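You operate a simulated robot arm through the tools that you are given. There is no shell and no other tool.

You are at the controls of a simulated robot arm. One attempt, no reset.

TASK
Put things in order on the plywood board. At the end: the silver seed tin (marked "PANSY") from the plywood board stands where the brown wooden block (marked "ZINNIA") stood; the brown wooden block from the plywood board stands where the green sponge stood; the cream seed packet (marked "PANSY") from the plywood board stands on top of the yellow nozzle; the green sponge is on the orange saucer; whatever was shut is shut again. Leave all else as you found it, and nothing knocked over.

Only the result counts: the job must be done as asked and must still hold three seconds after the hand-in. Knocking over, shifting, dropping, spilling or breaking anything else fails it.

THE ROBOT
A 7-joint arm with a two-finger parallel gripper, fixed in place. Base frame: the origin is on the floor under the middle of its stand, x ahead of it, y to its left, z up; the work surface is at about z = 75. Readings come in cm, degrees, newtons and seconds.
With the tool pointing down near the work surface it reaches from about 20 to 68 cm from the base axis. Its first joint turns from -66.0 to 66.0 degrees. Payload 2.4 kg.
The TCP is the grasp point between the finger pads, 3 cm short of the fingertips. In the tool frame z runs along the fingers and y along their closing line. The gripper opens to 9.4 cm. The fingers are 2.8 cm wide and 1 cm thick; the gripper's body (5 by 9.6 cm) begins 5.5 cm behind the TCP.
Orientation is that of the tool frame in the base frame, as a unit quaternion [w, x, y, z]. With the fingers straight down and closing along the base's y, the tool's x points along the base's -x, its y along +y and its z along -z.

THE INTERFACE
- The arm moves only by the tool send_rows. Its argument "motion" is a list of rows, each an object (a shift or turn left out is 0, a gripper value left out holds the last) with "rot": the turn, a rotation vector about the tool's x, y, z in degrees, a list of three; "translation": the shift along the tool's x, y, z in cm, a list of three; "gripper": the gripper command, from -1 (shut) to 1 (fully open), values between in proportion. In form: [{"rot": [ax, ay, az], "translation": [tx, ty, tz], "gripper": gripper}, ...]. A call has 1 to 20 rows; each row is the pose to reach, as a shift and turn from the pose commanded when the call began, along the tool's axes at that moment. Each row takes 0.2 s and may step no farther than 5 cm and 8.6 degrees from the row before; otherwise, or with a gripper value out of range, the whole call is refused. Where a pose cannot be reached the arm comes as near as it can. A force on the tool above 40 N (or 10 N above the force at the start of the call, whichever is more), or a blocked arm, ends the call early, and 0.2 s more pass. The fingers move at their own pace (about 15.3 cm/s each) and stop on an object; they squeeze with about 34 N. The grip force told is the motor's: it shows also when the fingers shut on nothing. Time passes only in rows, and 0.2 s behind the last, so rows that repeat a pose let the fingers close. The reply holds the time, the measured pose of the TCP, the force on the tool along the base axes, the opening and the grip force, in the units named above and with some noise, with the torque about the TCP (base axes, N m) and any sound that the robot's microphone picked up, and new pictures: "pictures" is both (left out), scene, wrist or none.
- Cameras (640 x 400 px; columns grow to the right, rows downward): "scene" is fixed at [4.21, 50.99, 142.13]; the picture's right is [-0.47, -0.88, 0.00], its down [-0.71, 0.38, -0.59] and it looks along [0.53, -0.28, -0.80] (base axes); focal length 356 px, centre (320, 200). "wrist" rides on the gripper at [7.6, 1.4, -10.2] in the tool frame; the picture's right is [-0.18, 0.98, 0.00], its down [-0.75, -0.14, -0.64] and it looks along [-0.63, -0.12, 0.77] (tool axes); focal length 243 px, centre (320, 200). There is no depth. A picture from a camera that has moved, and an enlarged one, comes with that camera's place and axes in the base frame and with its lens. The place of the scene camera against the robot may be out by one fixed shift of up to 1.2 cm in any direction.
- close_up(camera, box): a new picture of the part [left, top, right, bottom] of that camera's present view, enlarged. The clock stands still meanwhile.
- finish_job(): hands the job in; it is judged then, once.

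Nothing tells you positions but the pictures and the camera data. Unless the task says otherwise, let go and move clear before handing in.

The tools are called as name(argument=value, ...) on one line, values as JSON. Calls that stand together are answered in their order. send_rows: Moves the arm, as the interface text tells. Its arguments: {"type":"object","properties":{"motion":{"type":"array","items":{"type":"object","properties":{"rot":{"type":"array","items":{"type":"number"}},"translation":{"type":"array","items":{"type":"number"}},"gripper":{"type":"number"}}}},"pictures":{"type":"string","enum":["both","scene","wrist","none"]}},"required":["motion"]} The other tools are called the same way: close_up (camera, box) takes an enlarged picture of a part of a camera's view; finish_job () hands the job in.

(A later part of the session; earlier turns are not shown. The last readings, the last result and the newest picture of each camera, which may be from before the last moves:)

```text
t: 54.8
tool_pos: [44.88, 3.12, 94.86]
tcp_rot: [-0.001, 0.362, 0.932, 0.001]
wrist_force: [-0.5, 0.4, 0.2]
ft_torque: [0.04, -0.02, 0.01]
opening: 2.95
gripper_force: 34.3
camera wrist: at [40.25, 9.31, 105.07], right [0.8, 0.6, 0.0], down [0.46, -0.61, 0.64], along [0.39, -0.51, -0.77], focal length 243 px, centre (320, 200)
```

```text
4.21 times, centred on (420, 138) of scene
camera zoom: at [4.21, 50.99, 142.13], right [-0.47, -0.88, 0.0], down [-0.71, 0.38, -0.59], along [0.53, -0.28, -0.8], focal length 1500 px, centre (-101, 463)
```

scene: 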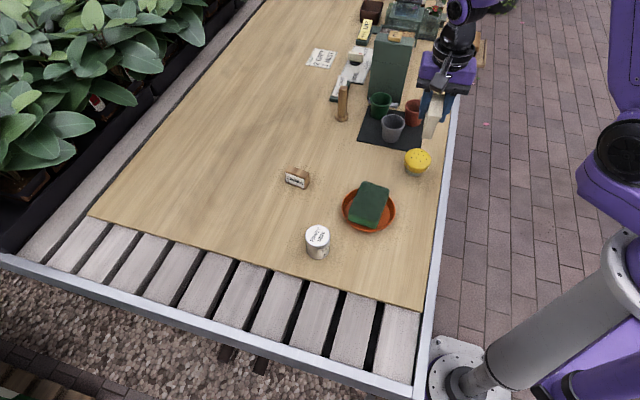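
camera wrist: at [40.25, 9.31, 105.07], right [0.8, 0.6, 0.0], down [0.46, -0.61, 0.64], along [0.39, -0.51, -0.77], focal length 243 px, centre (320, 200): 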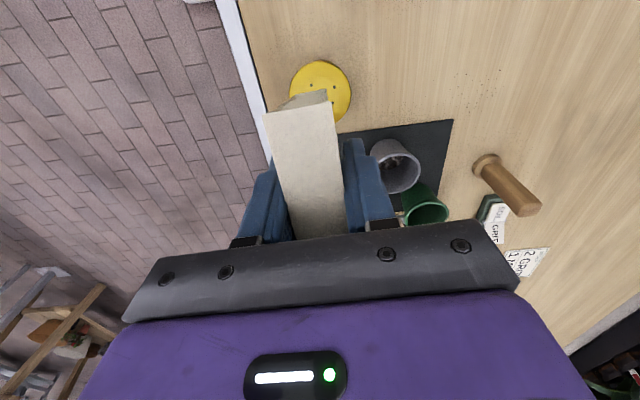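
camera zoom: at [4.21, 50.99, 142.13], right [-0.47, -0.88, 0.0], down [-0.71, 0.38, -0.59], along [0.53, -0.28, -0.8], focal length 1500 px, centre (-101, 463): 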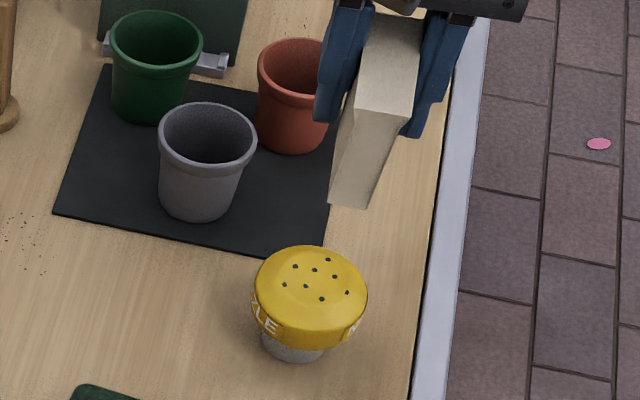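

The nozzle has settled back upright. I'll zoom in on it to work out its shape and where its base sits.

close_up(camera="scene", box=[402, 142, 434, 180])

close_up(camera="scene", box=[410, 85, 450, 145])

close_up(camera="wrist", box=[270, 50, 370, 130])

```text
10.53 times, centred on (418, 161) of scene
camera zoom: at [4.21, 50.99, 142.13], right [-0.47, -0.88, 0.0], down [-0.71, 0.38, -0.59], along [0.53, -0.28, -0.8], focal length 3751 px, centre (-712, 610)
```

zoom: 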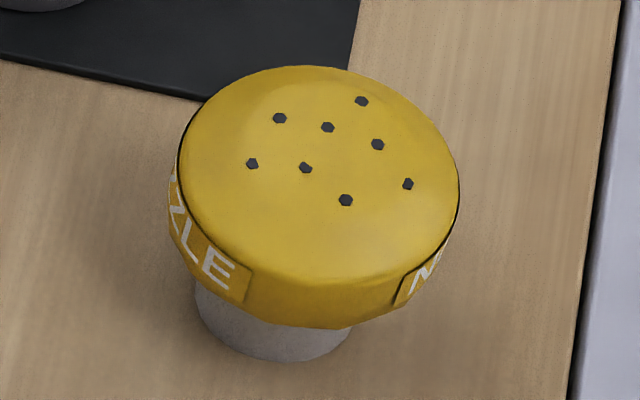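

```text
6.67 times, centred on (430, 115) of scene
camera zoom: at [4.21, 50.99, 142.13], right [-0.47, -0.88, 0.0], down [-0.71, 0.38, -0.59], along [0.53, -0.28, -0.8], focal length 2376 px, centre (-413, 767)
```

zoom: 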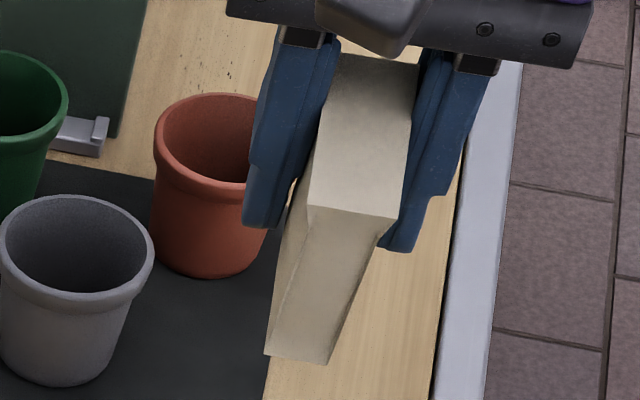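

```text
5.00 times, centred on (320, 90) of wrist
camera zoom: at [40.25, 9.31, 105.07], right [0.8, 0.6, 0.0], down [0.46, -0.61, 0.64], along [0.39, -0.51, -0.77], focal length 1213 px, centre (320, 750)
```

zoom: 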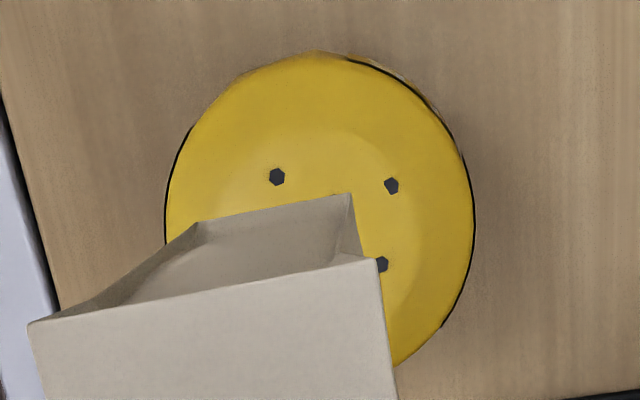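

The nozzle top is slightly domed, and the packet's centre was about 0.4–0.5 cm off its high point, so it rocked. I'll set the packet upright on a free patch of board near (51, 13), tilting the tool about 12° to cancel its tilt, then re-grasp it precisely.

send_rows(motion=[{"translation": [0.27, 3.75, 0], "rot": [0, 4.2, 0], "gripper": -1}, {"translation": [0.53, 7.5, 0], "rot": [0, 8.4, 0]}, {"translation": [0.8, 11.26, 0], "rot": [0, 12.4, 0]}, {"translation": [0.8, 11.26, 4], "rot": [0, 12.4, 0]}, {"translation": [0.8, 11.26, 8], "rot": [0, 12.4, 0]}, {"translation": [0.8, 11.26, 12], "rot": [0, 12.4, 0]}, {"translation": [0.8, 11.26, 13.8], "rot": [0, 12.4, 0]}, {"translation": [0.8, 11.26, 13.8], "rot": [0, 12.4, 0]}])

close_up(camera="scene", box=[350, 110, 420, 180])

close_up(camera="wrist", box=[240, 60, 400, 240])

```text
t: 56.6
tool_pos: [51.91, 12.01, 81.03]
tcp_rot: [-0.099, 0.36, 0.927, 0.04]
wrist_force: [0.3, -0.3, -1.2]
ft_torque: [-0.01, -0.05, 0.01]
opening: 2.92
gripper_force: 34.4
camera wrist: at [49.02, 16.57, 92.56], right [0.8, 0.6, -0.04], down [0.55, -0.69, 0.47], along [0.26, -0.39, -0.88], focal length 243 px, centre (320, 200)
```

scene: 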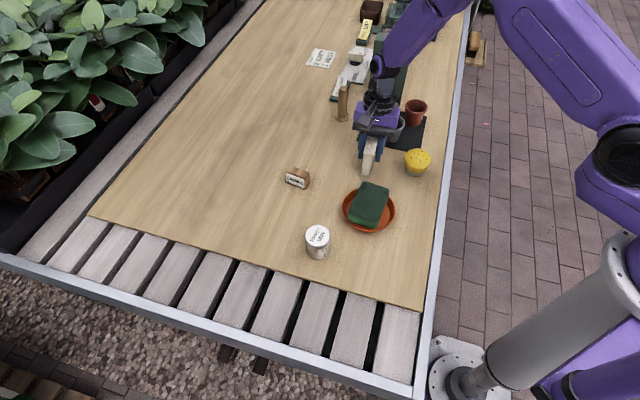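
wrist: 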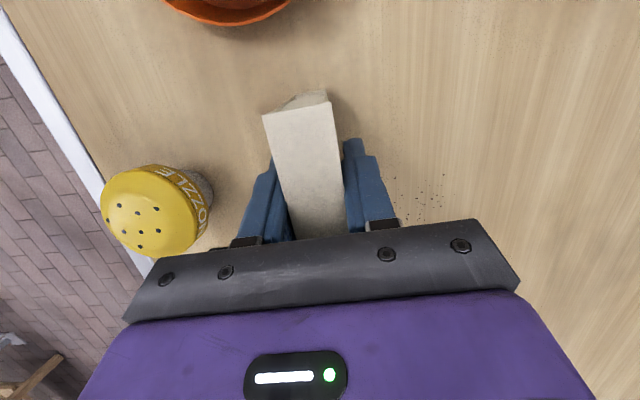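

```text
5.71 times, centred on (385, 145) of scene
camera zoom: at [4.21, 50.99, 142.13], right [-0.47, -0.88, 0.0], down [-0.71, 0.38, -0.59], along [0.53, -0.28, -0.8], focal length 2036 px, centre (-51, 514)
```

zoom: 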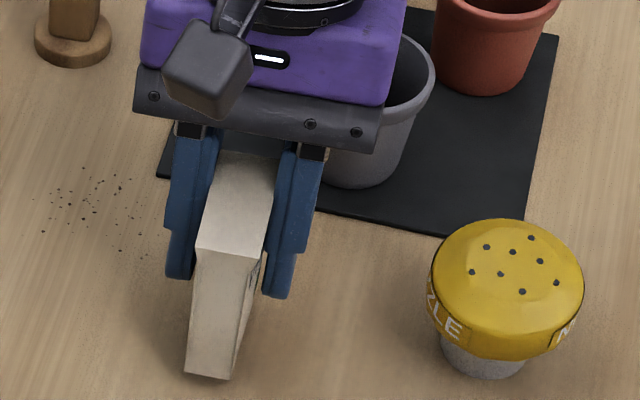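

```text
2.22 times, centred on (320, 150) of wrist
camera zoom: at [49.02, 16.57, 92.56], right [0.8, 0.6, -0.04], down [0.55, -0.69, 0.47], along [0.26, -0.39, -0.88], focal length 539 px, centre (320, 311)
```

zoom: 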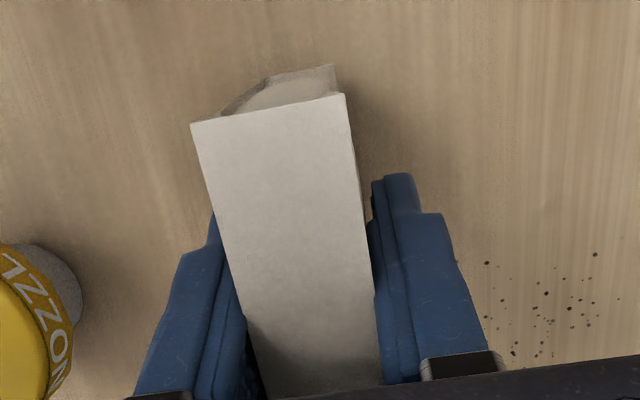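

The packet looks upright again. I'll lower it gently to the board until it touches.

send_rows(motion=[{"translation": [0.215, 0, 0.977]}, {"translation": [0.258, 0, 1.172]}, {"translation": [0.301, 0, 1.368]}, {"translation": [0.301, 0, 1.368]}], pictures="none")

```text
t: 57.6
tool_pos: [51.59, 12.45, 79.92]
tcp_rot: [-0.1, 0.36, 0.927, 0.04]
wrist_force: [-1.2, -1.1, 10.4]
ft_torque: [-0.18, -0.04, -0.03]
opening: 2.93
gripper_force: 33.9
```

The far edge touched first, so I over-tilted by about 4°. I'll lift a touch, take that back and lower again.

send_rows(motion=[{"translation": [0.064, 0, -0.293]}, {"translation": [0.064, 0, -0.293], "rot": [0, -4, 0]}, {"translation": [0.043, 0, -0.195], "rot": [0, -4, 0]}, {"translation": [0.03, 0, -0.137], "rot": [0, -4, 0]}, {"translation": [0.03, 0, -0.137], "rot": [0, -4, 0]}], pictures="none")

```text
t: 58.8
tool_pos: [51.53, 12.52, 80.17]
tcp_rot: [-0.067, 0.361, 0.93, 0.027]
wrist_force: [-4.1, -0.2, 15.6]
ft_torque: [0.43, 0.68, 0.1]
opening: 2.95
gripper_force: 33.9
```

The contact readings show the first angle was right. I'll restore it and lower to light contact.

send_rows(motion=[{"translation": [0.022, 0, -0.148]}, {"translation": [0.022, 0, -0.148], "rot": [0, 3.7, 0]}, {"translation": [-0.015, 0, 0.1], "rot": [0, 3.7, 0]}, {"translation": [-0.026, 0, 0.178], "rot": [0, 3.7, 0]}, {"translation": [-0.026, 0, 0.178], "rot": [0, 3.7, 0]}], pictures="none")

```text
t: 60.0
tool_pos: [51.6, 12.36, 79.9]
tcp_rot: [-0.097, 0.359, 0.927, 0.039]
wrist_force: [0.0, -0.4, 6.7]
ft_torque: [-0.1, 0.0, -0.02]
opening: 2.96
gripper_force: 33.9
```

Contact is light and nearly flat. I'll release the packet and back off upward.

send_rows(motion=[{"translation": [0, 0, 0], "gripper": -0.34}, {"translation": [0, 0, 0], "gripper": -0.28}, {"translation": [0, 0, 0], "gripper": -0.1}, {"translation": [0, 0, 0], "gripper": 0.2}, {"translation": [0, 0, 0], "gripper": 0.2}, {"translation": [0, 0, 0], "gripper": 0.2}])

close_up(camera="scene", box=[350, 110, 420, 180])

```text
t: 61.4
tool_pos: [51.48, 12.39, 79.91]
tcp_rot: [-0.097, 0.36, 0.927, 0.039]
wrist_force: [1.2, -0.2, 0.9]
ft_torque: [-0.01, -0.01, 0.01]
opening: 5.67
gripper_force: 0.0
camera wrist: at [48.64, 17.0, 91.42], right [0.8, 0.6, -0.04], down [0.55, -0.69, 0.47], along [0.26, -0.39, -0.88], focal length 243 px, centre (320, 200)
```

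scene: 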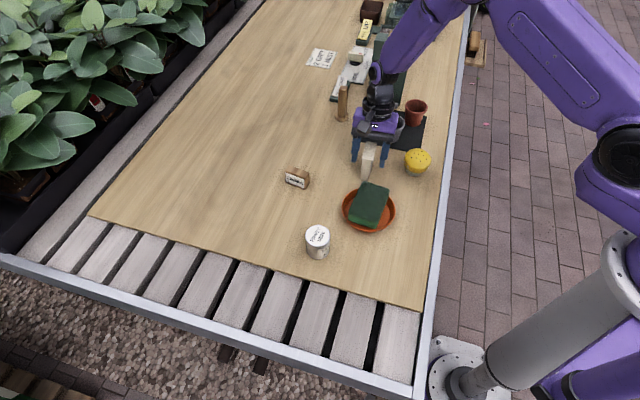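
wrist: 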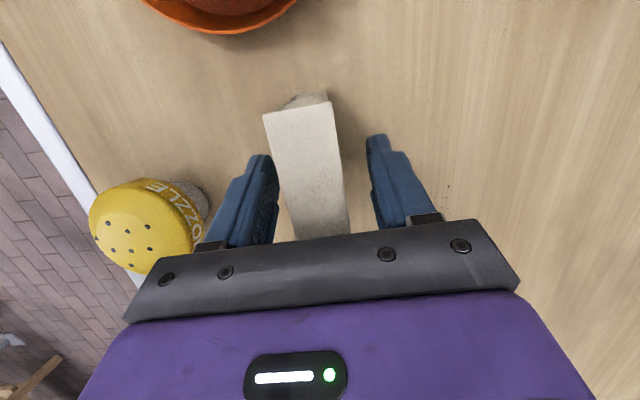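

```text
5.71 times, centred on (385, 145) of scene
camera zoom: at [4.21, 50.99, 142.13], right [-0.47, -0.88, 0.0], down [-0.71, 0.38, -0.59], along [0.53, -0.28, -0.8], focal length 2036 px, centre (-51, 514)
```

zoom: 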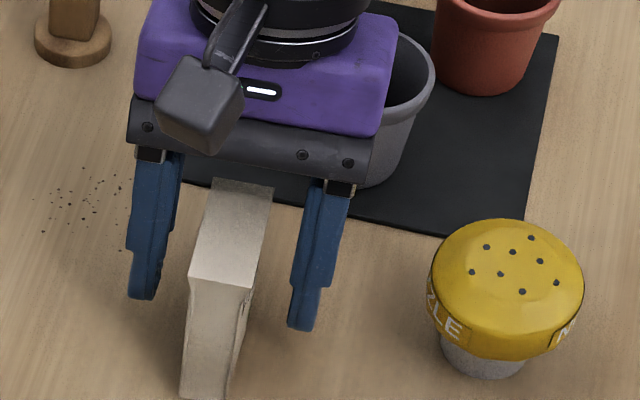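

The packet stands upright on the board. I'll rise, level the tool and look straight down on it for an accurate measurement.

send_rows(motion=[{"translation": [0.838, 0, -3.91], "gripper": 0.2}, {"translation": [1.677, 0, -7.82], "gripper": 0.2}, {"translation": [1.118, -0.27, -9.988], "rot": [0, -4, 0], "gripper": 0.2}, {"translation": [0.454, -0.54, -11.664], "rot": [0, -8, 0], "gripper": 1}, {"translation": [-0.335, -0.82, -13.367], "rot": [0, -12.1, 0], "gripper": 1}, {"translation": [-0.335, -0.82, -13.367], "rot": [0, -12.1, 0], "gripper": 1}])

close_up(camera="wrist", box=[250, 0, 400, 120])

close_up(camera="wrist", box=[80, 60, 260, 190])

```text
t: 62.8
tool_pos: [53.32, 9.71, 92.98]
tcp_rot: [0.001, 0.363, 0.932, 0.001]
wrist_force: [0.1, 0.0, -0.3]
ft_torque: [-0.02, 0.01, 0.0]
opening: 9.4
gripper_force: 0.0
camera wrist: at [48.72, 15.86, 103.11], right [0.8, 0.6, 0.0], down [0.46, -0.61, 0.64], along [0.39, -0.51, -0.77], focal length 243 px, centre (320, 200)
```

scene: 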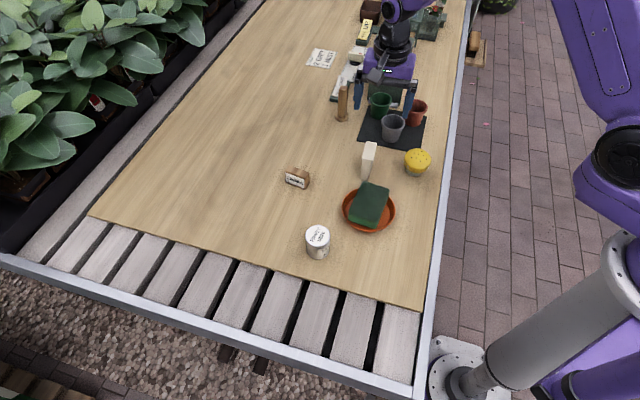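
wrist: 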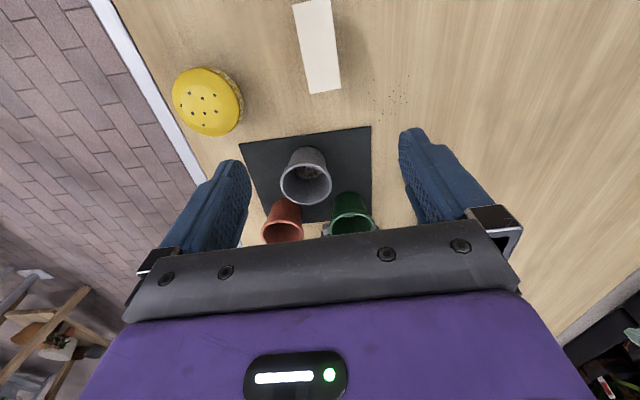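

```text
3.33 times, centred on (325, 60) of wrist
camera zoom: at [48.72, 15.86, 103.11], right [0.8, 0.6, 0.0], down [0.46, -0.61, 0.64], along [0.39, -0.51, -0.77], focal length 809 px, centre (303, 667)
```

zoom: 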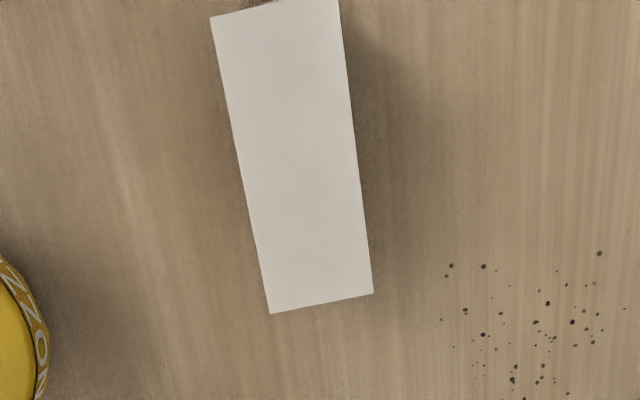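

```text
3.08 times, centred on (170, 125) of wrist
camera zoom: at [48.72, 15.86, 103.11], right [0.8, 0.6, 0.0], down [0.46, -0.61, 0.64], along [0.39, -0.51, -0.77], focal length 746 px, centre (782, 431)
```

zoom: 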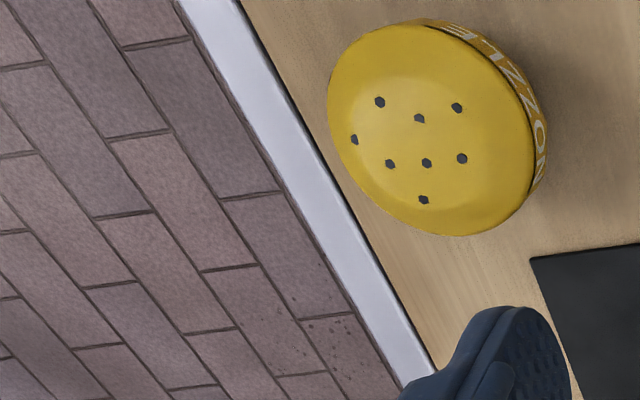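

Seen almost straight down, the packet's top centre is at (50.40, 13.43) and aligned with the gripper. Now I'll view the nozzle from straight above for an accurate centre.

send_rows(motion=[{"translation": [-1.11, -3.82, 0], "gripper": 1}, {"translation": [-2.22, -7.65, 0]}, {"translation": [-3.33, -11.47, 0]}, {"translation": [-3.33, -11.47, 0]}], pictures="wrist")

close_up(camera="wrist", box=[270, 0, 370, 80])

close_up(camera="scene", box=[402, 142, 434, 180])

```text
t: 63.8
tool_pos: [48.0, -0.79, 92.9]
tcp_rot: [0.0, 0.362, 0.932, 0.0]
wrist_force: [-0.2, 0.4, -0.8]
ft_torque: [0.02, 0.02, -0.01]
opening: 9.41
gripper_force: 0.2
camera wrist: at [43.42, 5.3, 103.06], right [0.8, 0.6, 0.0], down [0.46, -0.61, 0.64], along [0.39, -0.51, -0.77], focal length 243 px, centre (320, 200)
```

wrist: 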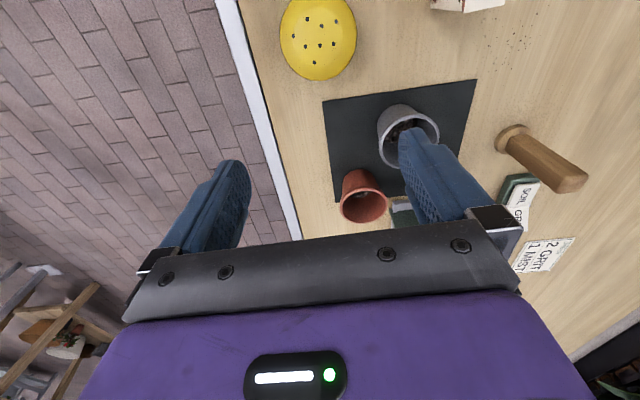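

```text
5.00 times, centred on (320, 40) of wrist
camera zoom: at [43.42, 5.3, 103.06], right [0.8, 0.6, 0.0], down [0.46, -0.61, 0.64], along [0.39, -0.51, -0.77], focal length 1213 px, centre (320, 1000)
```

zoom: 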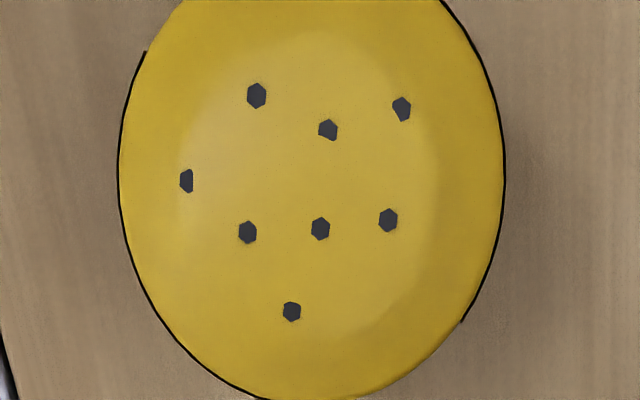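

```text
10.53 times, centred on (418, 161) of scene
camera zoom: at [4.21, 50.99, 142.13], right [-0.47, -0.88, 0.0], down [-0.71, 0.38, -0.59], along [0.53, -0.28, -0.8], focal length 3751 px, centre (-712, 610)
```

zoom: 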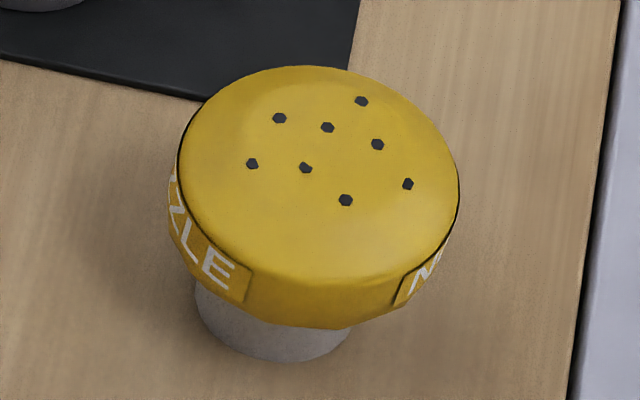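

The nozzle is now centred near (44.8, 3.2), and I have the packet-to-nozzle offset in gripper axes, measured the same way for both. I'll go back over the packet at its exact centre and check.

send_rows(motion=[{"translation": [2.0, 3.06, 0], "gripper": 1}, {"translation": [4.0, 6.12, 0]}, {"translation": [6.0, 9.19, 0]}, {"translation": [7.99, 12.25, 0]}, {"translation": [7.99, 12.25, 3]}, {"translation": [7.99, 12.25, 5]}, {"translation": [7.99, 12.25, 5]}], pictures="wrist")

close_up(camera="wrist", box=[270, 80, 370, 200])

```text
t: 65.4
tool_pos: [50.4, 13.48, 87.96]
tcp_rot: [0.002, 0.363, 0.932, 0.001]
wrist_force: [0.0, 0.4, 0.3]
ft_torque: [0.03, 0.0, 0.05]
opening: 9.39
gripper_force: 0.0
camera wrist: at [45.81, 19.66, 98.11], right [0.8, 0.6, 0.0], down [0.46, -0.61, 0.64], along [0.39, -0.51, -0.77], focal length 243 px, centre (320, 200)
```

wrist: 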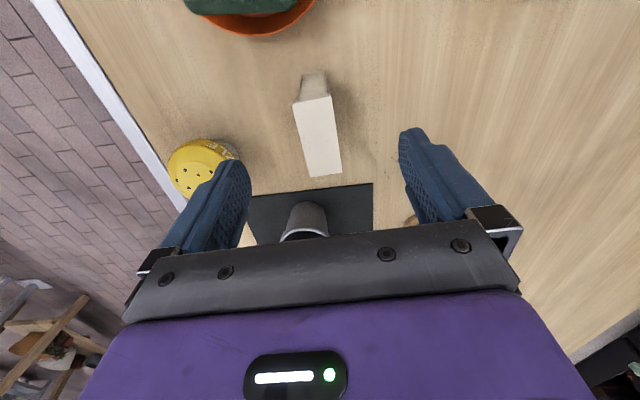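

```text
3.33 times, centred on (320, 140) of wrist
camera zoom: at [45.81, 19.66, 98.11], right [0.8, 0.6, 0.0], down [0.46, -0.61, 0.64], along [0.39, -0.51, -0.77], focal length 809 px, centre (320, 400)
```

zoom: 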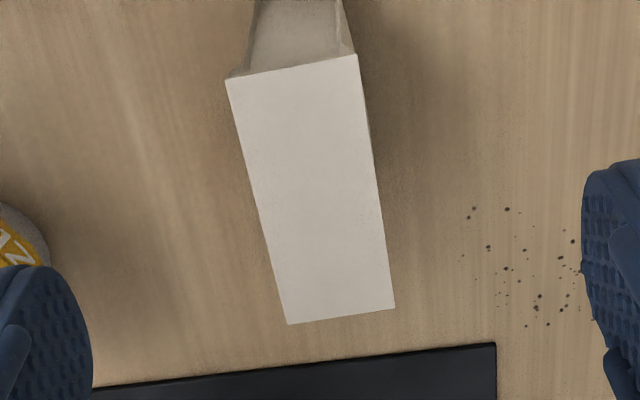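

The packet is centred to within half a millimetre. I'll descend and close slowly.

send_rows(motion=[{"translation": [0, -0.03, 3]}, {"translation": [0, -0.03, 6]}, {"translation": [0, -0.03, 7.9]}, {"translation": [0, -0.03, 7.9], "gripper": 0.2}, {"translation": [0, -0.03, 7.9], "gripper": -0.2}, {"translation": [0, -0.03, 7.9], "gripper": -0.32}, {"translation": [0, -0.03, 7.9], "gripper": -0.45}, {"translation": [0, -0.03, 7.9], "gripper": -1}, {"translation": [0, -0.03, 7.9], "gripper": -1}], pictures="wrist")

close_up(camera="wrist", box=[250, 80, 400, 240])

```text
t: 67.4
tool_pos: [50.38, 13.3, 79.91]
tcp_rot: [0.0, 0.362, 0.932, 0.001]
wrist_force: [-0.1, -0.3, -0.5]
ft_torque: [0.0, 0.0, 0.03]
opening: 2.94
gripper_force: 34.1
camera wrist: at [45.78, 19.59, 90.12], right [0.8, 0.6, 0.0], down [0.46, -0.61, 0.64], along [0.39, -0.51, -0.77], focal length 243 px, centre (320, 200)
```

wrist: 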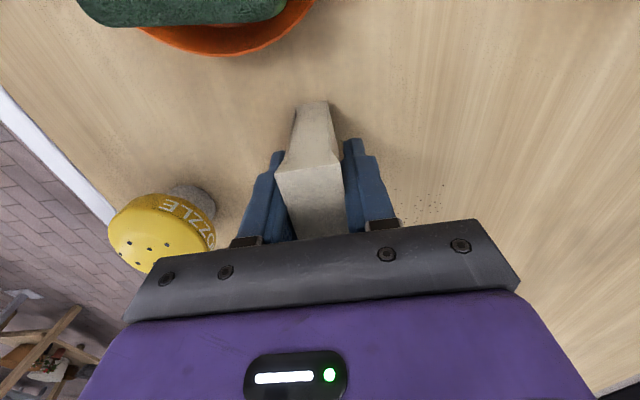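

```text
2.50 times, centred on (325, 160) of wrist
camera zoom: at [45.78, 19.59, 90.12], right [0.8, 0.6, 0.0], down [0.46, -0.61, 0.64], along [0.39, -0.51, -0.77], focal length 606 px, centre (308, 300)
```

zoom: 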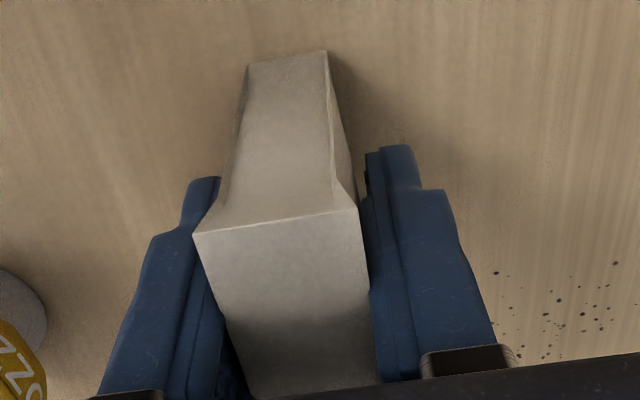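

The packet is gripped upright and centred. I'll lift it and move it by the measured offset to just above the nozzle's high point.

send_rows(motion=[{"translation": [0, 0, -1.5], "gripper": -1}, {"translation": [0, 0, -5]}, {"translation": [0, 0, -9]}, {"translation": [0, 0, -12]}, {"translation": [-0.96, -3.81, -12]}, {"translation": [-1.91, -7.61, -12]}, {"translation": [-2.87, -11.42, -12]}, {"translation": [-2.87, -11.42, -9]}, {"translation": [-2.87, -11.42, -7.2]}, {"translation": [-2.87, -11.42, -6.6]}, {"translation": [-2.87, -11.42, -6.6]}], pictures="wrist")

close_up(camera="wrist", box=[250, 70, 400, 190])

close_up(camera="scene", box=[395, 120, 445, 190])

```text
t: 69.8
tool_pos: [44.86, 3.16, 86.62]
tcp_rot: [0.001, 0.363, 0.932, 0.0]
wrist_force: [0.2, -0.6, -0.2]
ft_torque: [-0.01, -0.03, -0.01]
opening: 2.96
gripper_force: 33.9
camera wrist: at [40.18, 9.31, 96.77], right [0.8, 0.6, 0.0], down [0.46, -0.61, 0.64], along [0.39, -0.51, -0.77], focal length 243 px, centre (320, 200)
```

wrist: 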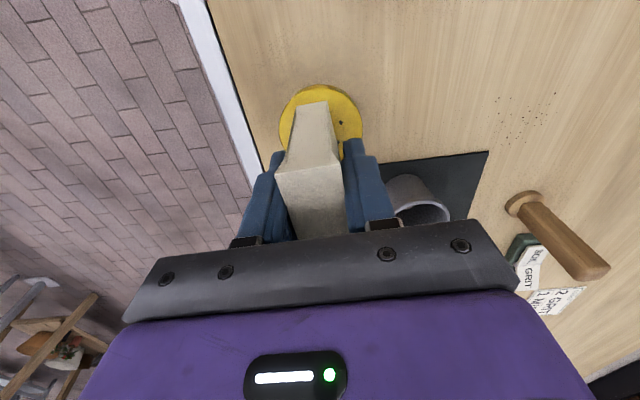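

```text
3.33 times, centred on (325, 130) of wrist
camera zoom: at [40.18, 9.31, 96.77], right [0.8, 0.6, 0.0], down [0.46, -0.61, 0.64], along [0.39, -0.51, -0.77], focal length 809 px, centre (303, 433)
```

zoom: 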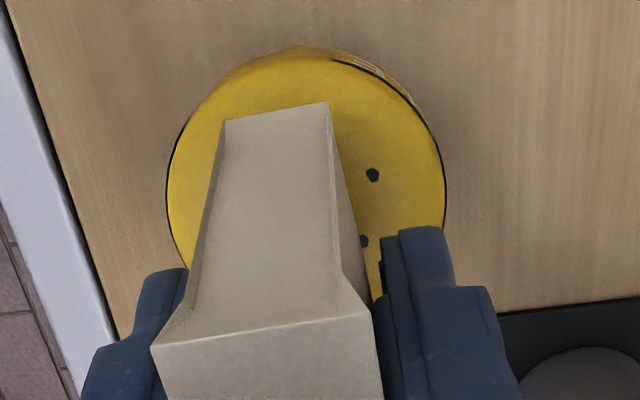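

```text
5.71 times, centred on (420, 155) of scene
camera zoom: at [4.21, 50.99, 142.13], right [-0.47, -0.88, 0.0], down [-0.71, 0.38, -0.59], along [0.53, -0.28, -0.8], focal length 2036 px, centre (-251, 457)
```

zoom: 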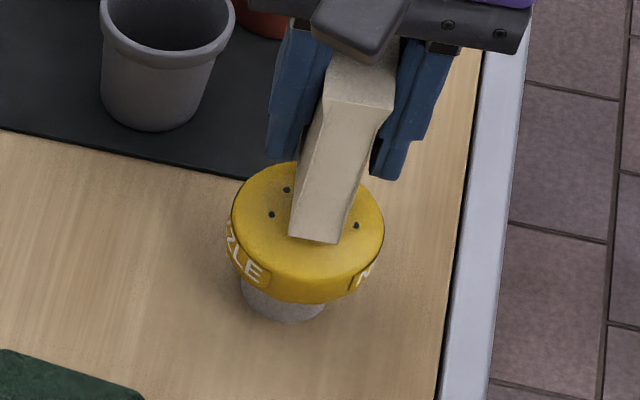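

I'm just above the nozzle. I'll press down lightly to find where the contact force acts, so I can centre the packet over the high point.

send_rows(motion=[{"translation": [0, 0, 0.3]}, {"translation": [0, 0, 0.5]}, {"translation": [0, 0, 0.58]}, {"translation": [0, 0, 0.58]}], pictures="none")

```text
t: 70.8
tool_pos: [44.8, 3.11, 86.01]
tcp_rot: [0.002, 0.362, 0.932, 0.001]
wrist_force: [0.0, 0.3, 0.4]
ft_torque: [0.0, -0.01, 0.04]
opening: 2.93
gripper_force: 33.6
```

send_rows(motion=[{"translation": [0, 0, 0.05]}, {"translation": [0, 0, 0.1]}, {"translation": [0, 0, 0.15]}, {"translation": [0, 0, 0.15]}], pictures="none")

```text
t: 71.8
tool_pos: [44.8, 3.04, 85.82]
tcp_rot: [0.002, 0.362, 0.932, 0.001]
wrist_force: [-0.9, 0.9, 5.8]
ft_torque: [0.03, 0.02, 0.02]
opening: 2.9
gripper_force: 34.0
```

send_rows(motion=[{"translation": [0, 0, 0.07]}, {"translation": [0, 0, 0.07]}], pictures="none")

send_rows(motion=[{"translation": [0, 0, 0]}], pictures="none")

send_rows(motion=[{"translation": [0, 0, 0]}], pictures="none")

send_rows(motion=[{"translation": [0, 0, 0]}], pictures="none")

```text
t: 72.4
tool_pos: [44.96, 3.15, 85.92]
tcp_rot: [0.001, 0.362, 0.932, 0.0]
wrist_force: [-0.6, -1.2, 14.9]
ft_torque: [-0.06, -0.04, -0.03]
opening: 2.92
gripper_force: 34.1
```

```text
t: 72.8
tool_pos: [44.99, 3.13, 85.83]
tcp_rot: [0.001, 0.362, 0.932, 0.001]
wrist_force: [2.0, -0.9, 19.2]
ft_torque: [-0.05, -0.12, 0.0]
opening: 2.93
gripper_force: 34.0
```

```text
t: 73.2
tool_pos: [44.86, 2.97, 85.86]
tcp_rot: [0.001, 0.362, 0.932, 0.002]
wrist_force: [0.7, -1.1, 19.7]
ft_torque: [-0.11, -0.13, 0.0]
opening: 2.93
gripper_force: 33.6
```

```text
t: 73.6
tool_pos: [44.8, 3.0, 85.77]
tcp_rot: [0.002, 0.362, 0.932, 0.001]
wrist_force: [2.0, -0.6, 21.3]
ft_torque: [-0.08, -0.13, -0.01]
opening: 2.92
gripper_force: 34.0
```

close_up(camera="wrist", box=[250, 70, 400, 190])

close_up(camera="scene", box=[395, 120, 445, 190])

```text
3.33 times, centred on (325, 130) of wrist
camera zoom: at [40.23, 9.21, 95.97], right [0.8, 0.6, 0.0], down [0.46, -0.61, 0.64], along [0.39, -0.51, -0.77], focal length 809 px, centre (303, 433)
```

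zoom: 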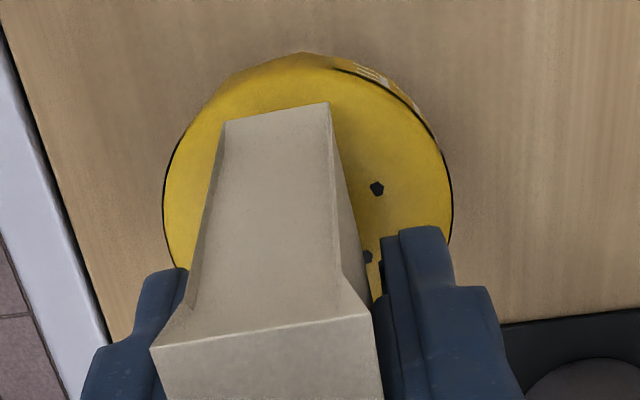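

```text
5.71 times, centred on (420, 155) of scene
camera zoom: at [4.18, 50.99, 142.14], right [-0.47, -0.88, 0.0], down [-0.71, 0.38, -0.59], along [0.53, -0.28, -0.8], focal length 2036 px, centre (-251, 457)
```

zoom: 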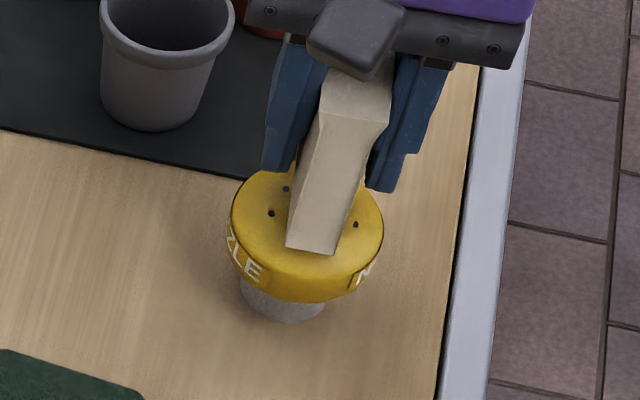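

send_rows(motion=[{"translation": [0, 0, 0.04]}, {"translation": [0, 0, 0.04]}], pictures="none")

send_rows(motion=[{"translation": [0, 0, 0]}], pictures="none")

send_rows(motion=[{"translation": [0, 0, 0]}], pictures="none")

send_rows(motion=[{"translation": [0, 0, 0]}], pictures="none")

send_rows(motion=[{"translation": [0, 0, 0]}], pictures="none")

send_rows(motion=[{"translation": [0, 0, 0]}], pictures="none")

```text
t: 74.2
tool_pos: [44.91, 3.1, 85.82]
tcp_rot: [0.001, 0.362, 0.932, 0.002]
wrist_force: [2.0, -0.6, 25.0]
ft_torque: [-0.08, -0.16, -0.01]
opening: 2.96
gripper_force: 34.4
```

```text
t: 74.6
tool_pos: [44.94, 3.15, 85.75]
tcp_rot: [0.002, 0.363, 0.932, 0.002]
wrist_force: [1.4, -2.0, 25.1]
ft_torque: [-0.08, -0.18, 0.02]
opening: 2.93
gripper_force: 34.0
```

```text
t: 75.0
tool_pos: [44.77, 3.06, 85.72]
tcp_rot: [0.002, 0.362, 0.932, 0.001]
wrist_force: [0.5, -1.2, 24.1]
ft_torque: [-0.06, -0.14, 0.01]
opening: 2.92
gripper_force: 34.5
```

```text
t: 75.4
tool_pos: [44.9, 2.99, 85.86]
tcp_rot: [0.001, 0.363, 0.932, 0.001]
wrist_force: [-0.2, -1.0, 24.2]
ft_torque: [-0.06, -0.11, 0.04]
opening: 2.91
gripper_force: 33.7
```

```text
t: 75.8
tool_pos: [44.91, 3.13, 85.89]
tcp_rot: [0.001, 0.363, 0.932, 0.0]
wrist_force: [0.0, -0.7, 21.5]
ft_torque: [-0.02, -0.08, -0.01]
opening: 2.91
gripper_force: 34.1
```

```text
t: 76.2
tool_pos: [44.86, 3.09, 85.69]
tcp_rot: [0.0, 0.362, 0.932, 0.001]
wrist_force: [0.1, -0.3, 20.3]
ft_torque: [-0.04, -0.05, 0.04]
opening: 2.95
gripper_force: 33.9
```

The contact consistently acts about 0.25 cm to the far side of the packet's centre. I'll lift slightly, shift 0.2 cm that way, set down again and re-measure.

send_rows(motion=[{"translation": [0, 0, -0.3]}, {"translation": [-0.2, 0.1, -0.3]}, {"translation": [-0.2, 0.1, -0.1]}, {"translation": [-0.2, 0.1, -0.03]}, {"translation": [-0.2, 0.1, 0.0]}, {"translation": [-0.2, 0.1, 0.02]}, {"translation": [-0.2, 0.1, 0.02]}], pictures="none")

send_rows(motion=[{"translation": [0, 0, 0]}], pictures="none")

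send_rows(motion=[{"translation": [0, 0, 0]}], pictures="none")

send_rows(motion=[{"translation": [0, 0, 0]}], pictures="none")

send_rows(motion=[{"translation": [0, 0, 0]}], pictures="none")

send_rows(motion=[{"translation": [0, 0, 0]}], pictures="none")

```text
t: 77.8
tool_pos: [45.09, 3.1, 85.81]
tcp_rot: [0.002, 0.363, 0.932, 0.002]
wrist_force: [0.3, -0.4, 17.8]
ft_torque: [-0.05, -0.02, -0.01]
opening: 2.92
gripper_force: 34.1
```

```text
t: 78.2
tool_pos: [45.08, 3.12, 85.84]
tcp_rot: [0.001, 0.362, 0.932, 0.001]
wrist_force: [1.5, 0.1, 19.0]
ft_torque: [-0.05, -0.1, 0.0]
opening: 2.92
gripper_force: 34.2
```

```text
t: 78.6
tool_pos: [45.0, 3.03, 85.74]
tcp_rot: [0.001, 0.363, 0.932, 0.001]
wrist_force: [1.9, -0.4, 20.8]
ft_torque: [-0.07, -0.09, -0.03]
opening: 2.94
gripper_force: 34.2
```

```text
t: 79.0
tool_pos: [44.85, 3.03, 85.77]
tcp_rot: [0.002, 0.363, 0.932, 0.002]
wrist_force: [0.9, 0.4, 20.7]
ft_torque: [-0.02, -0.07, 0.01]
opening: 2.94
gripper_force: 34.2
```

```text
t: 79.4
tool_pos: [44.88, 3.01, 85.73]
tcp_rot: [0.0, 0.363, 0.932, 0.002]
wrist_force: [2.1, -0.3, 20.8]
ft_torque: [0.01, -0.07, -0.01]
opening: 2.95
gripper_force: 34.3
```

```text
t: 79.8
tool_pos: [44.95, 3.11, 85.67]
tcp_rot: [0.001, 0.362, 0.932, 0.0]
wrist_force: [0.5, -0.1, 19.4]
ft_torque: [-0.03, -0.07, 0.02]
opening: 2.95
gripper_force: 34.2
```

The contact is now nearly under the packet's centre. I'll ease off to light contact, open just a crack, and check straight away for any rocking.

send_rows(motion=[{"translation": [0, 0, -0.05]}, {"translation": [0, 0, -0.08]}, {"translation": [0, 0, -0.08]}], pictures="none")

```text
t: 80.6
tool_pos: [44.91, 3.02, 85.72]
tcp_rot: [0.0, 0.362, 0.932, -0.001]
wrist_force: [0.3, 0.0, 3.1]
ft_torque: [-0.01, 0.03, 0.01]
opening: 2.94
gripper_force: 34.4
```

send_rows(motion=[{"translation": [0, 0, 0], "gripper": -0.34}, {"translation": [0, 0, 0], "gripper": -0.3}], pictures="wrist")

close_up(camera="wrist", box=[250, 70, 400, 190])

```text
t: 81.2
tool_pos: [44.98, 3.04, 85.77]
tcp_rot: [0.0, 0.363, 0.932, 0.001]
wrist_force: [0.4, 0.2, -0.1]
ft_torque: [0.03, -0.01, 0.0]
opening: 3.3
gripper_force: 0.2
camera wrist: at [40.37, 9.21, 95.98], right [0.8, 0.6, 0.0], down [0.46, -0.61, 0.64], along [0.39, -0.51, -0.77], focal length 243 px, centre (320, 200)
```

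wrist: 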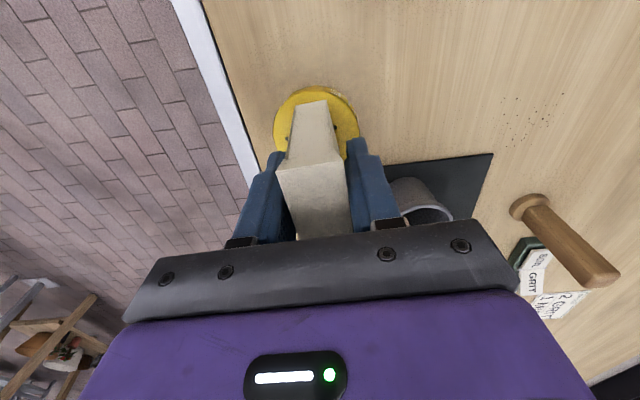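

```text
3.33 times, centred on (325, 130) of wrist
camera zoom: at [40.37, 9.21, 95.98], right [0.8, 0.6, 0.0], down [0.46, -0.61, 0.64], along [0.39, -0.51, -0.77], focal length 809 px, centre (303, 433)
```

zoom: 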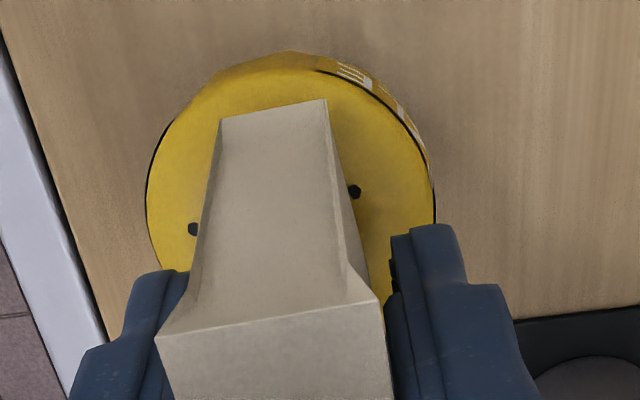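

close_up(camera="scene", box=[395, 120, 445, 190])

close_up(camera="scene", box=[402, 142, 434, 180])

```text
5.71 times, centred on (420, 155) of scene
camera zoom: at [4.21, 50.99, 142.13], right [-0.47, -0.88, 0.0], down [-0.71, 0.38, -0.59], along [0.53, -0.28, -0.8], focal length 2036 px, centre (-251, 457)
```

zoom: 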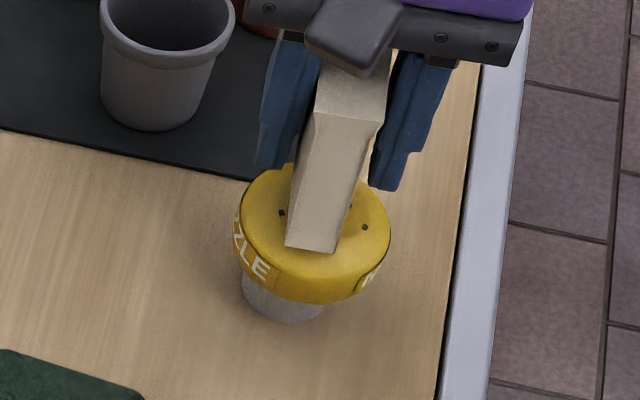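

```text
10.53 times, centred on (418, 161) of scene
camera zoom: at [4.21, 50.99, 142.13], right [-0.47, -0.88, 0.0], down [-0.71, 0.38, -0.59], along [0.53, -0.28, -0.8], focal length 3751 px, centre (-712, 610)
```

zoom: 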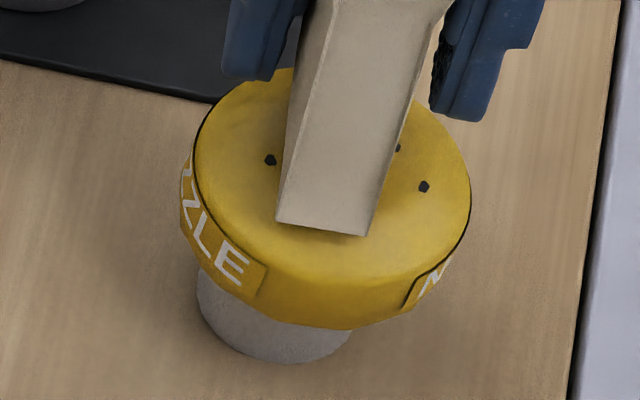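

After release the packet is nearly upright, but the nozzle's cap has leaned a little sideways. The fingers still bracket the packet, so I'll let a moment pass to see whether it's settling or moving.

send_rows(motion=[{"translation": [0, 0, 0], "gripper": -0.3}], pictures="none")

close_up(camera="scene", box=[402, 142, 434, 180])

close_up(camera="wrist", box=[250, 70, 400, 190])

```text
t: 81.6
tool_pos: [44.98, 3.1, 85.81]
tcp_rot: [0.001, 0.362, 0.932, 0.0]
wrist_force: [0.3, 0.4, 0.1]
ft_torque: [0.02, -0.02, 0.0]
opening: 3.31
gripper_force: 0.2
```

```text
10.53 times, centred on (418, 161) of scene
camera zoom: at [4.21, 50.99, 142.13], right [-0.47, -0.88, 0.0], down [-0.71, 0.38, -0.59], along [0.53, -0.28, -0.8], focal length 3751 px, centre (-712, 610)
```

zoom: 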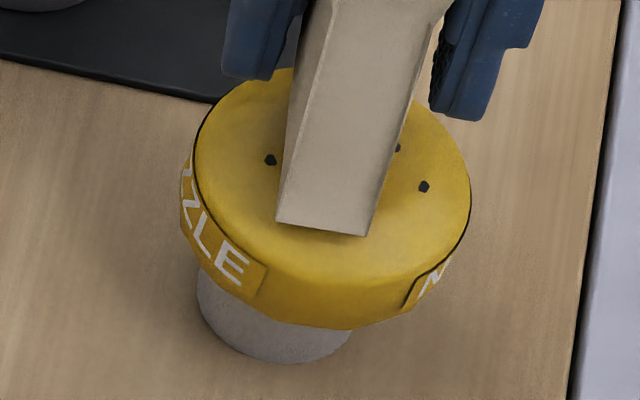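

```text
3.33 times, centred on (325, 130) of wrist
camera zoom: at [40.38, 9.21, 95.99], right [0.8, 0.6, 0.0], down [0.46, -0.61, 0.64], along [0.39, -0.51, -0.77], focal length 809 px, centre (303, 433)
```

zoom: 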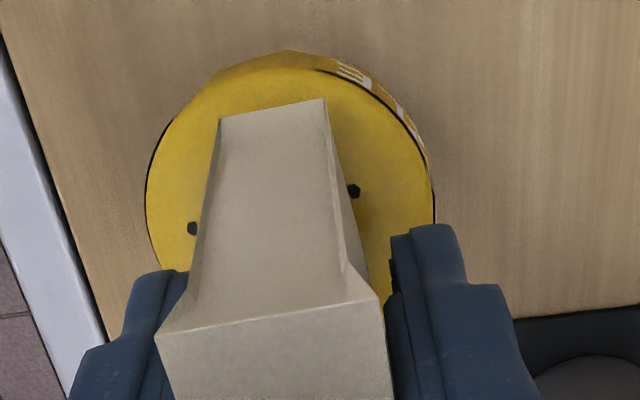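

Nothing moved between the two looks, so it's at rest. I'll open the fingers slightly more to see whether it stands on its own or was leaning on a finger.

send_rows(motion=[{"translation": [0, 0, 0], "gripper": -0.22}, {"translation": [0, 0, 0], "gripper": -0.22}], pictures="none")

close_up(camera="scene", box=[402, 142, 434, 180])

close_up(camera="wrist", box=[250, 70, 400, 190])

```text
t: 82.2
tool_pos: [45.05, 3.07, 85.82]
tcp_rot: [0.001, 0.363, 0.932, 0.001]
wrist_force: [0.1, 0.1, 0.6]
ft_torque: [0.0, -0.03, 0.01]
opening: 3.66
gripper_force: 0.1
```

```text
10.53 times, centred on (418, 161) of scene
camera zoom: at [4.21, 50.99, 142.13], right [-0.47, -0.88, 0.0], down [-0.71, 0.38, -0.59], along [0.53, -0.28, -0.8], focal length 3751 px, centre (-712, 610)
```

zoom: 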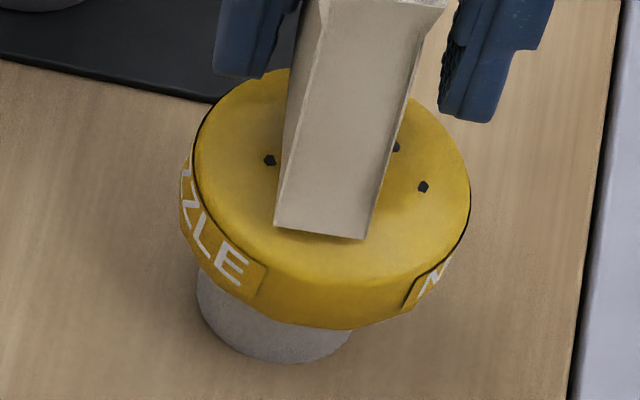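

```text
3.33 times, centred on (325, 130) of wrist
camera zoom: at [40.37, 9.21, 95.99], right [0.8, 0.6, 0.0], down [0.46, -0.61, 0.64], along [0.39, -0.51, -0.77], focal length 809 px, centre (303, 433)
```

zoom: 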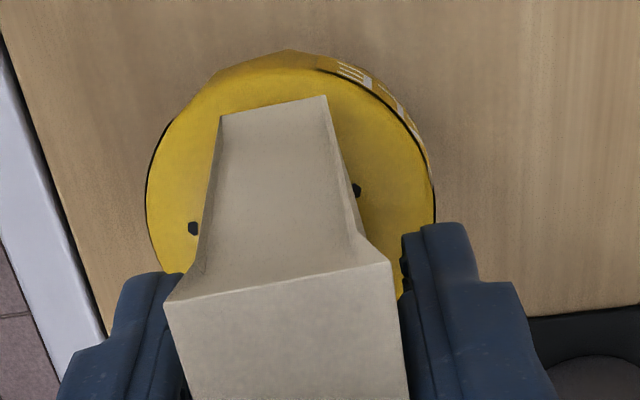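

The packet leans only about 3° now and shifted slightly as the fingers opened. I'll give it a bit more time without moving to see whether it stays put.

send_rows(motion=[{"translation": [0, 0, 0], "gripper": -0.22}, {"translation": [0, 0, 0], "gripper": -0.22}], pictures="none")

close_up(camera="wrist", box=[250, 70, 400, 190])

```text
t: 82.8
tool_pos: [44.97, 2.92, 85.79]
tcp_rot: [0.001, 0.363, 0.932, 0.0]
wrist_force: [-0.5, 0.1, -0.4]
ft_torque: [-0.04, 0.04, 0.01]
opening: 3.65
gripper_force: 0.0
```

```text
3.33 times, centred on (325, 130) of wrist
camera zoom: at [40.37, 9.21, 95.99], right [0.8, 0.6, 0.0], down [0.46, -0.61, 0.64], along [0.39, -0.51, -0.77], focal length 809 px, centre (303, 433)
```

zoom: 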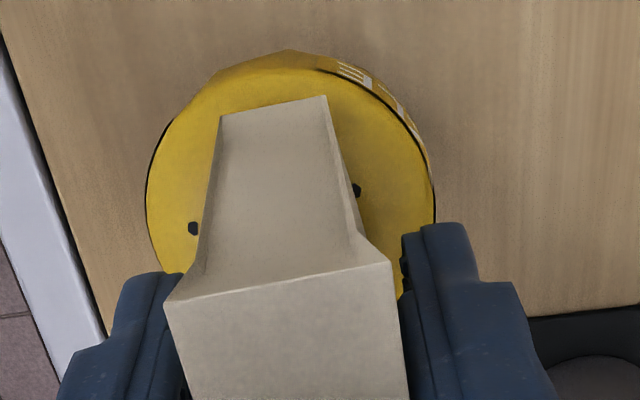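

The packet is resting lightly against one finger, so it isn't balanced yet. I'll re-grip, lift off and look at the nozzle alone to see how it settles.

send_rows(motion=[{"translation": [0, 0, 0], "gripper": -0.3}, {"translation": [0, 0, 0], "gripper": -1}, {"translation": [0, 0, 0], "gripper": -1}], pictures="none")

close_up(camera="wrist", box=[250, 70, 400, 190])

close_up(camera="scene", box=[402, 142, 434, 180])

```text
t: 83.6
tool_pos: [45.08, 2.99, 85.75]
tcp_rot: [0.0, 0.362, 0.932, 0.002]
wrist_force: [-0.2, 0.2, 0.1]
ft_torque: [0.0, 0.03, 0.0]
opening: 2.95
gripper_force: 34.1
```

```text
3.33 times, centred on (325, 130) of wrist
camera zoom: at [40.37, 9.21, 95.99], right [0.8, 0.6, 0.0], down [0.46, -0.61, 0.64], along [0.39, -0.51, -0.77], focal length 809 px, centre (303, 433)
```

zoom: 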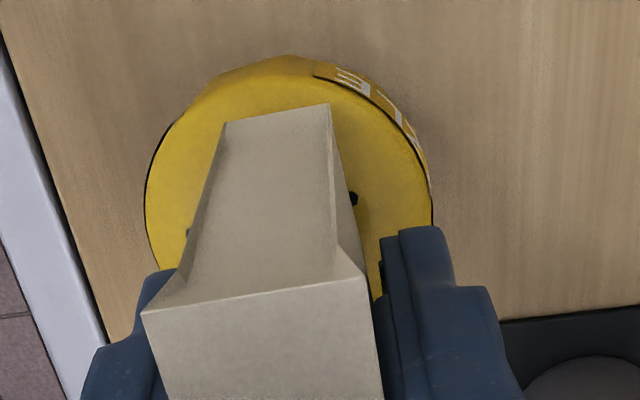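

```text
10.53 times, centred on (418, 161) of scene
camera zoom: at [4.21, 50.99, 142.13], right [-0.47, -0.88, 0.0], down [-0.71, 0.38, -0.59], along [0.53, -0.28, -0.8], focal length 3751 px, centre (-712, 610)
```

zoom: 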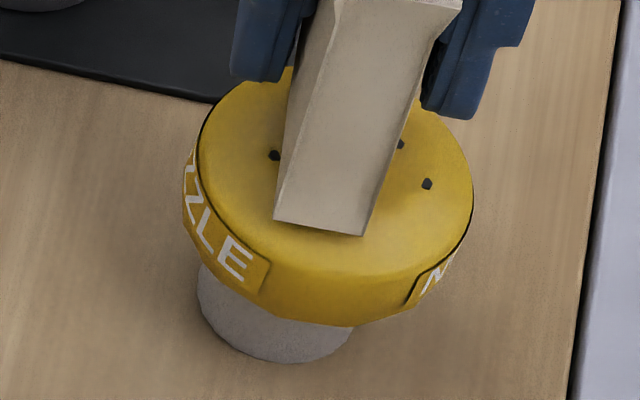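

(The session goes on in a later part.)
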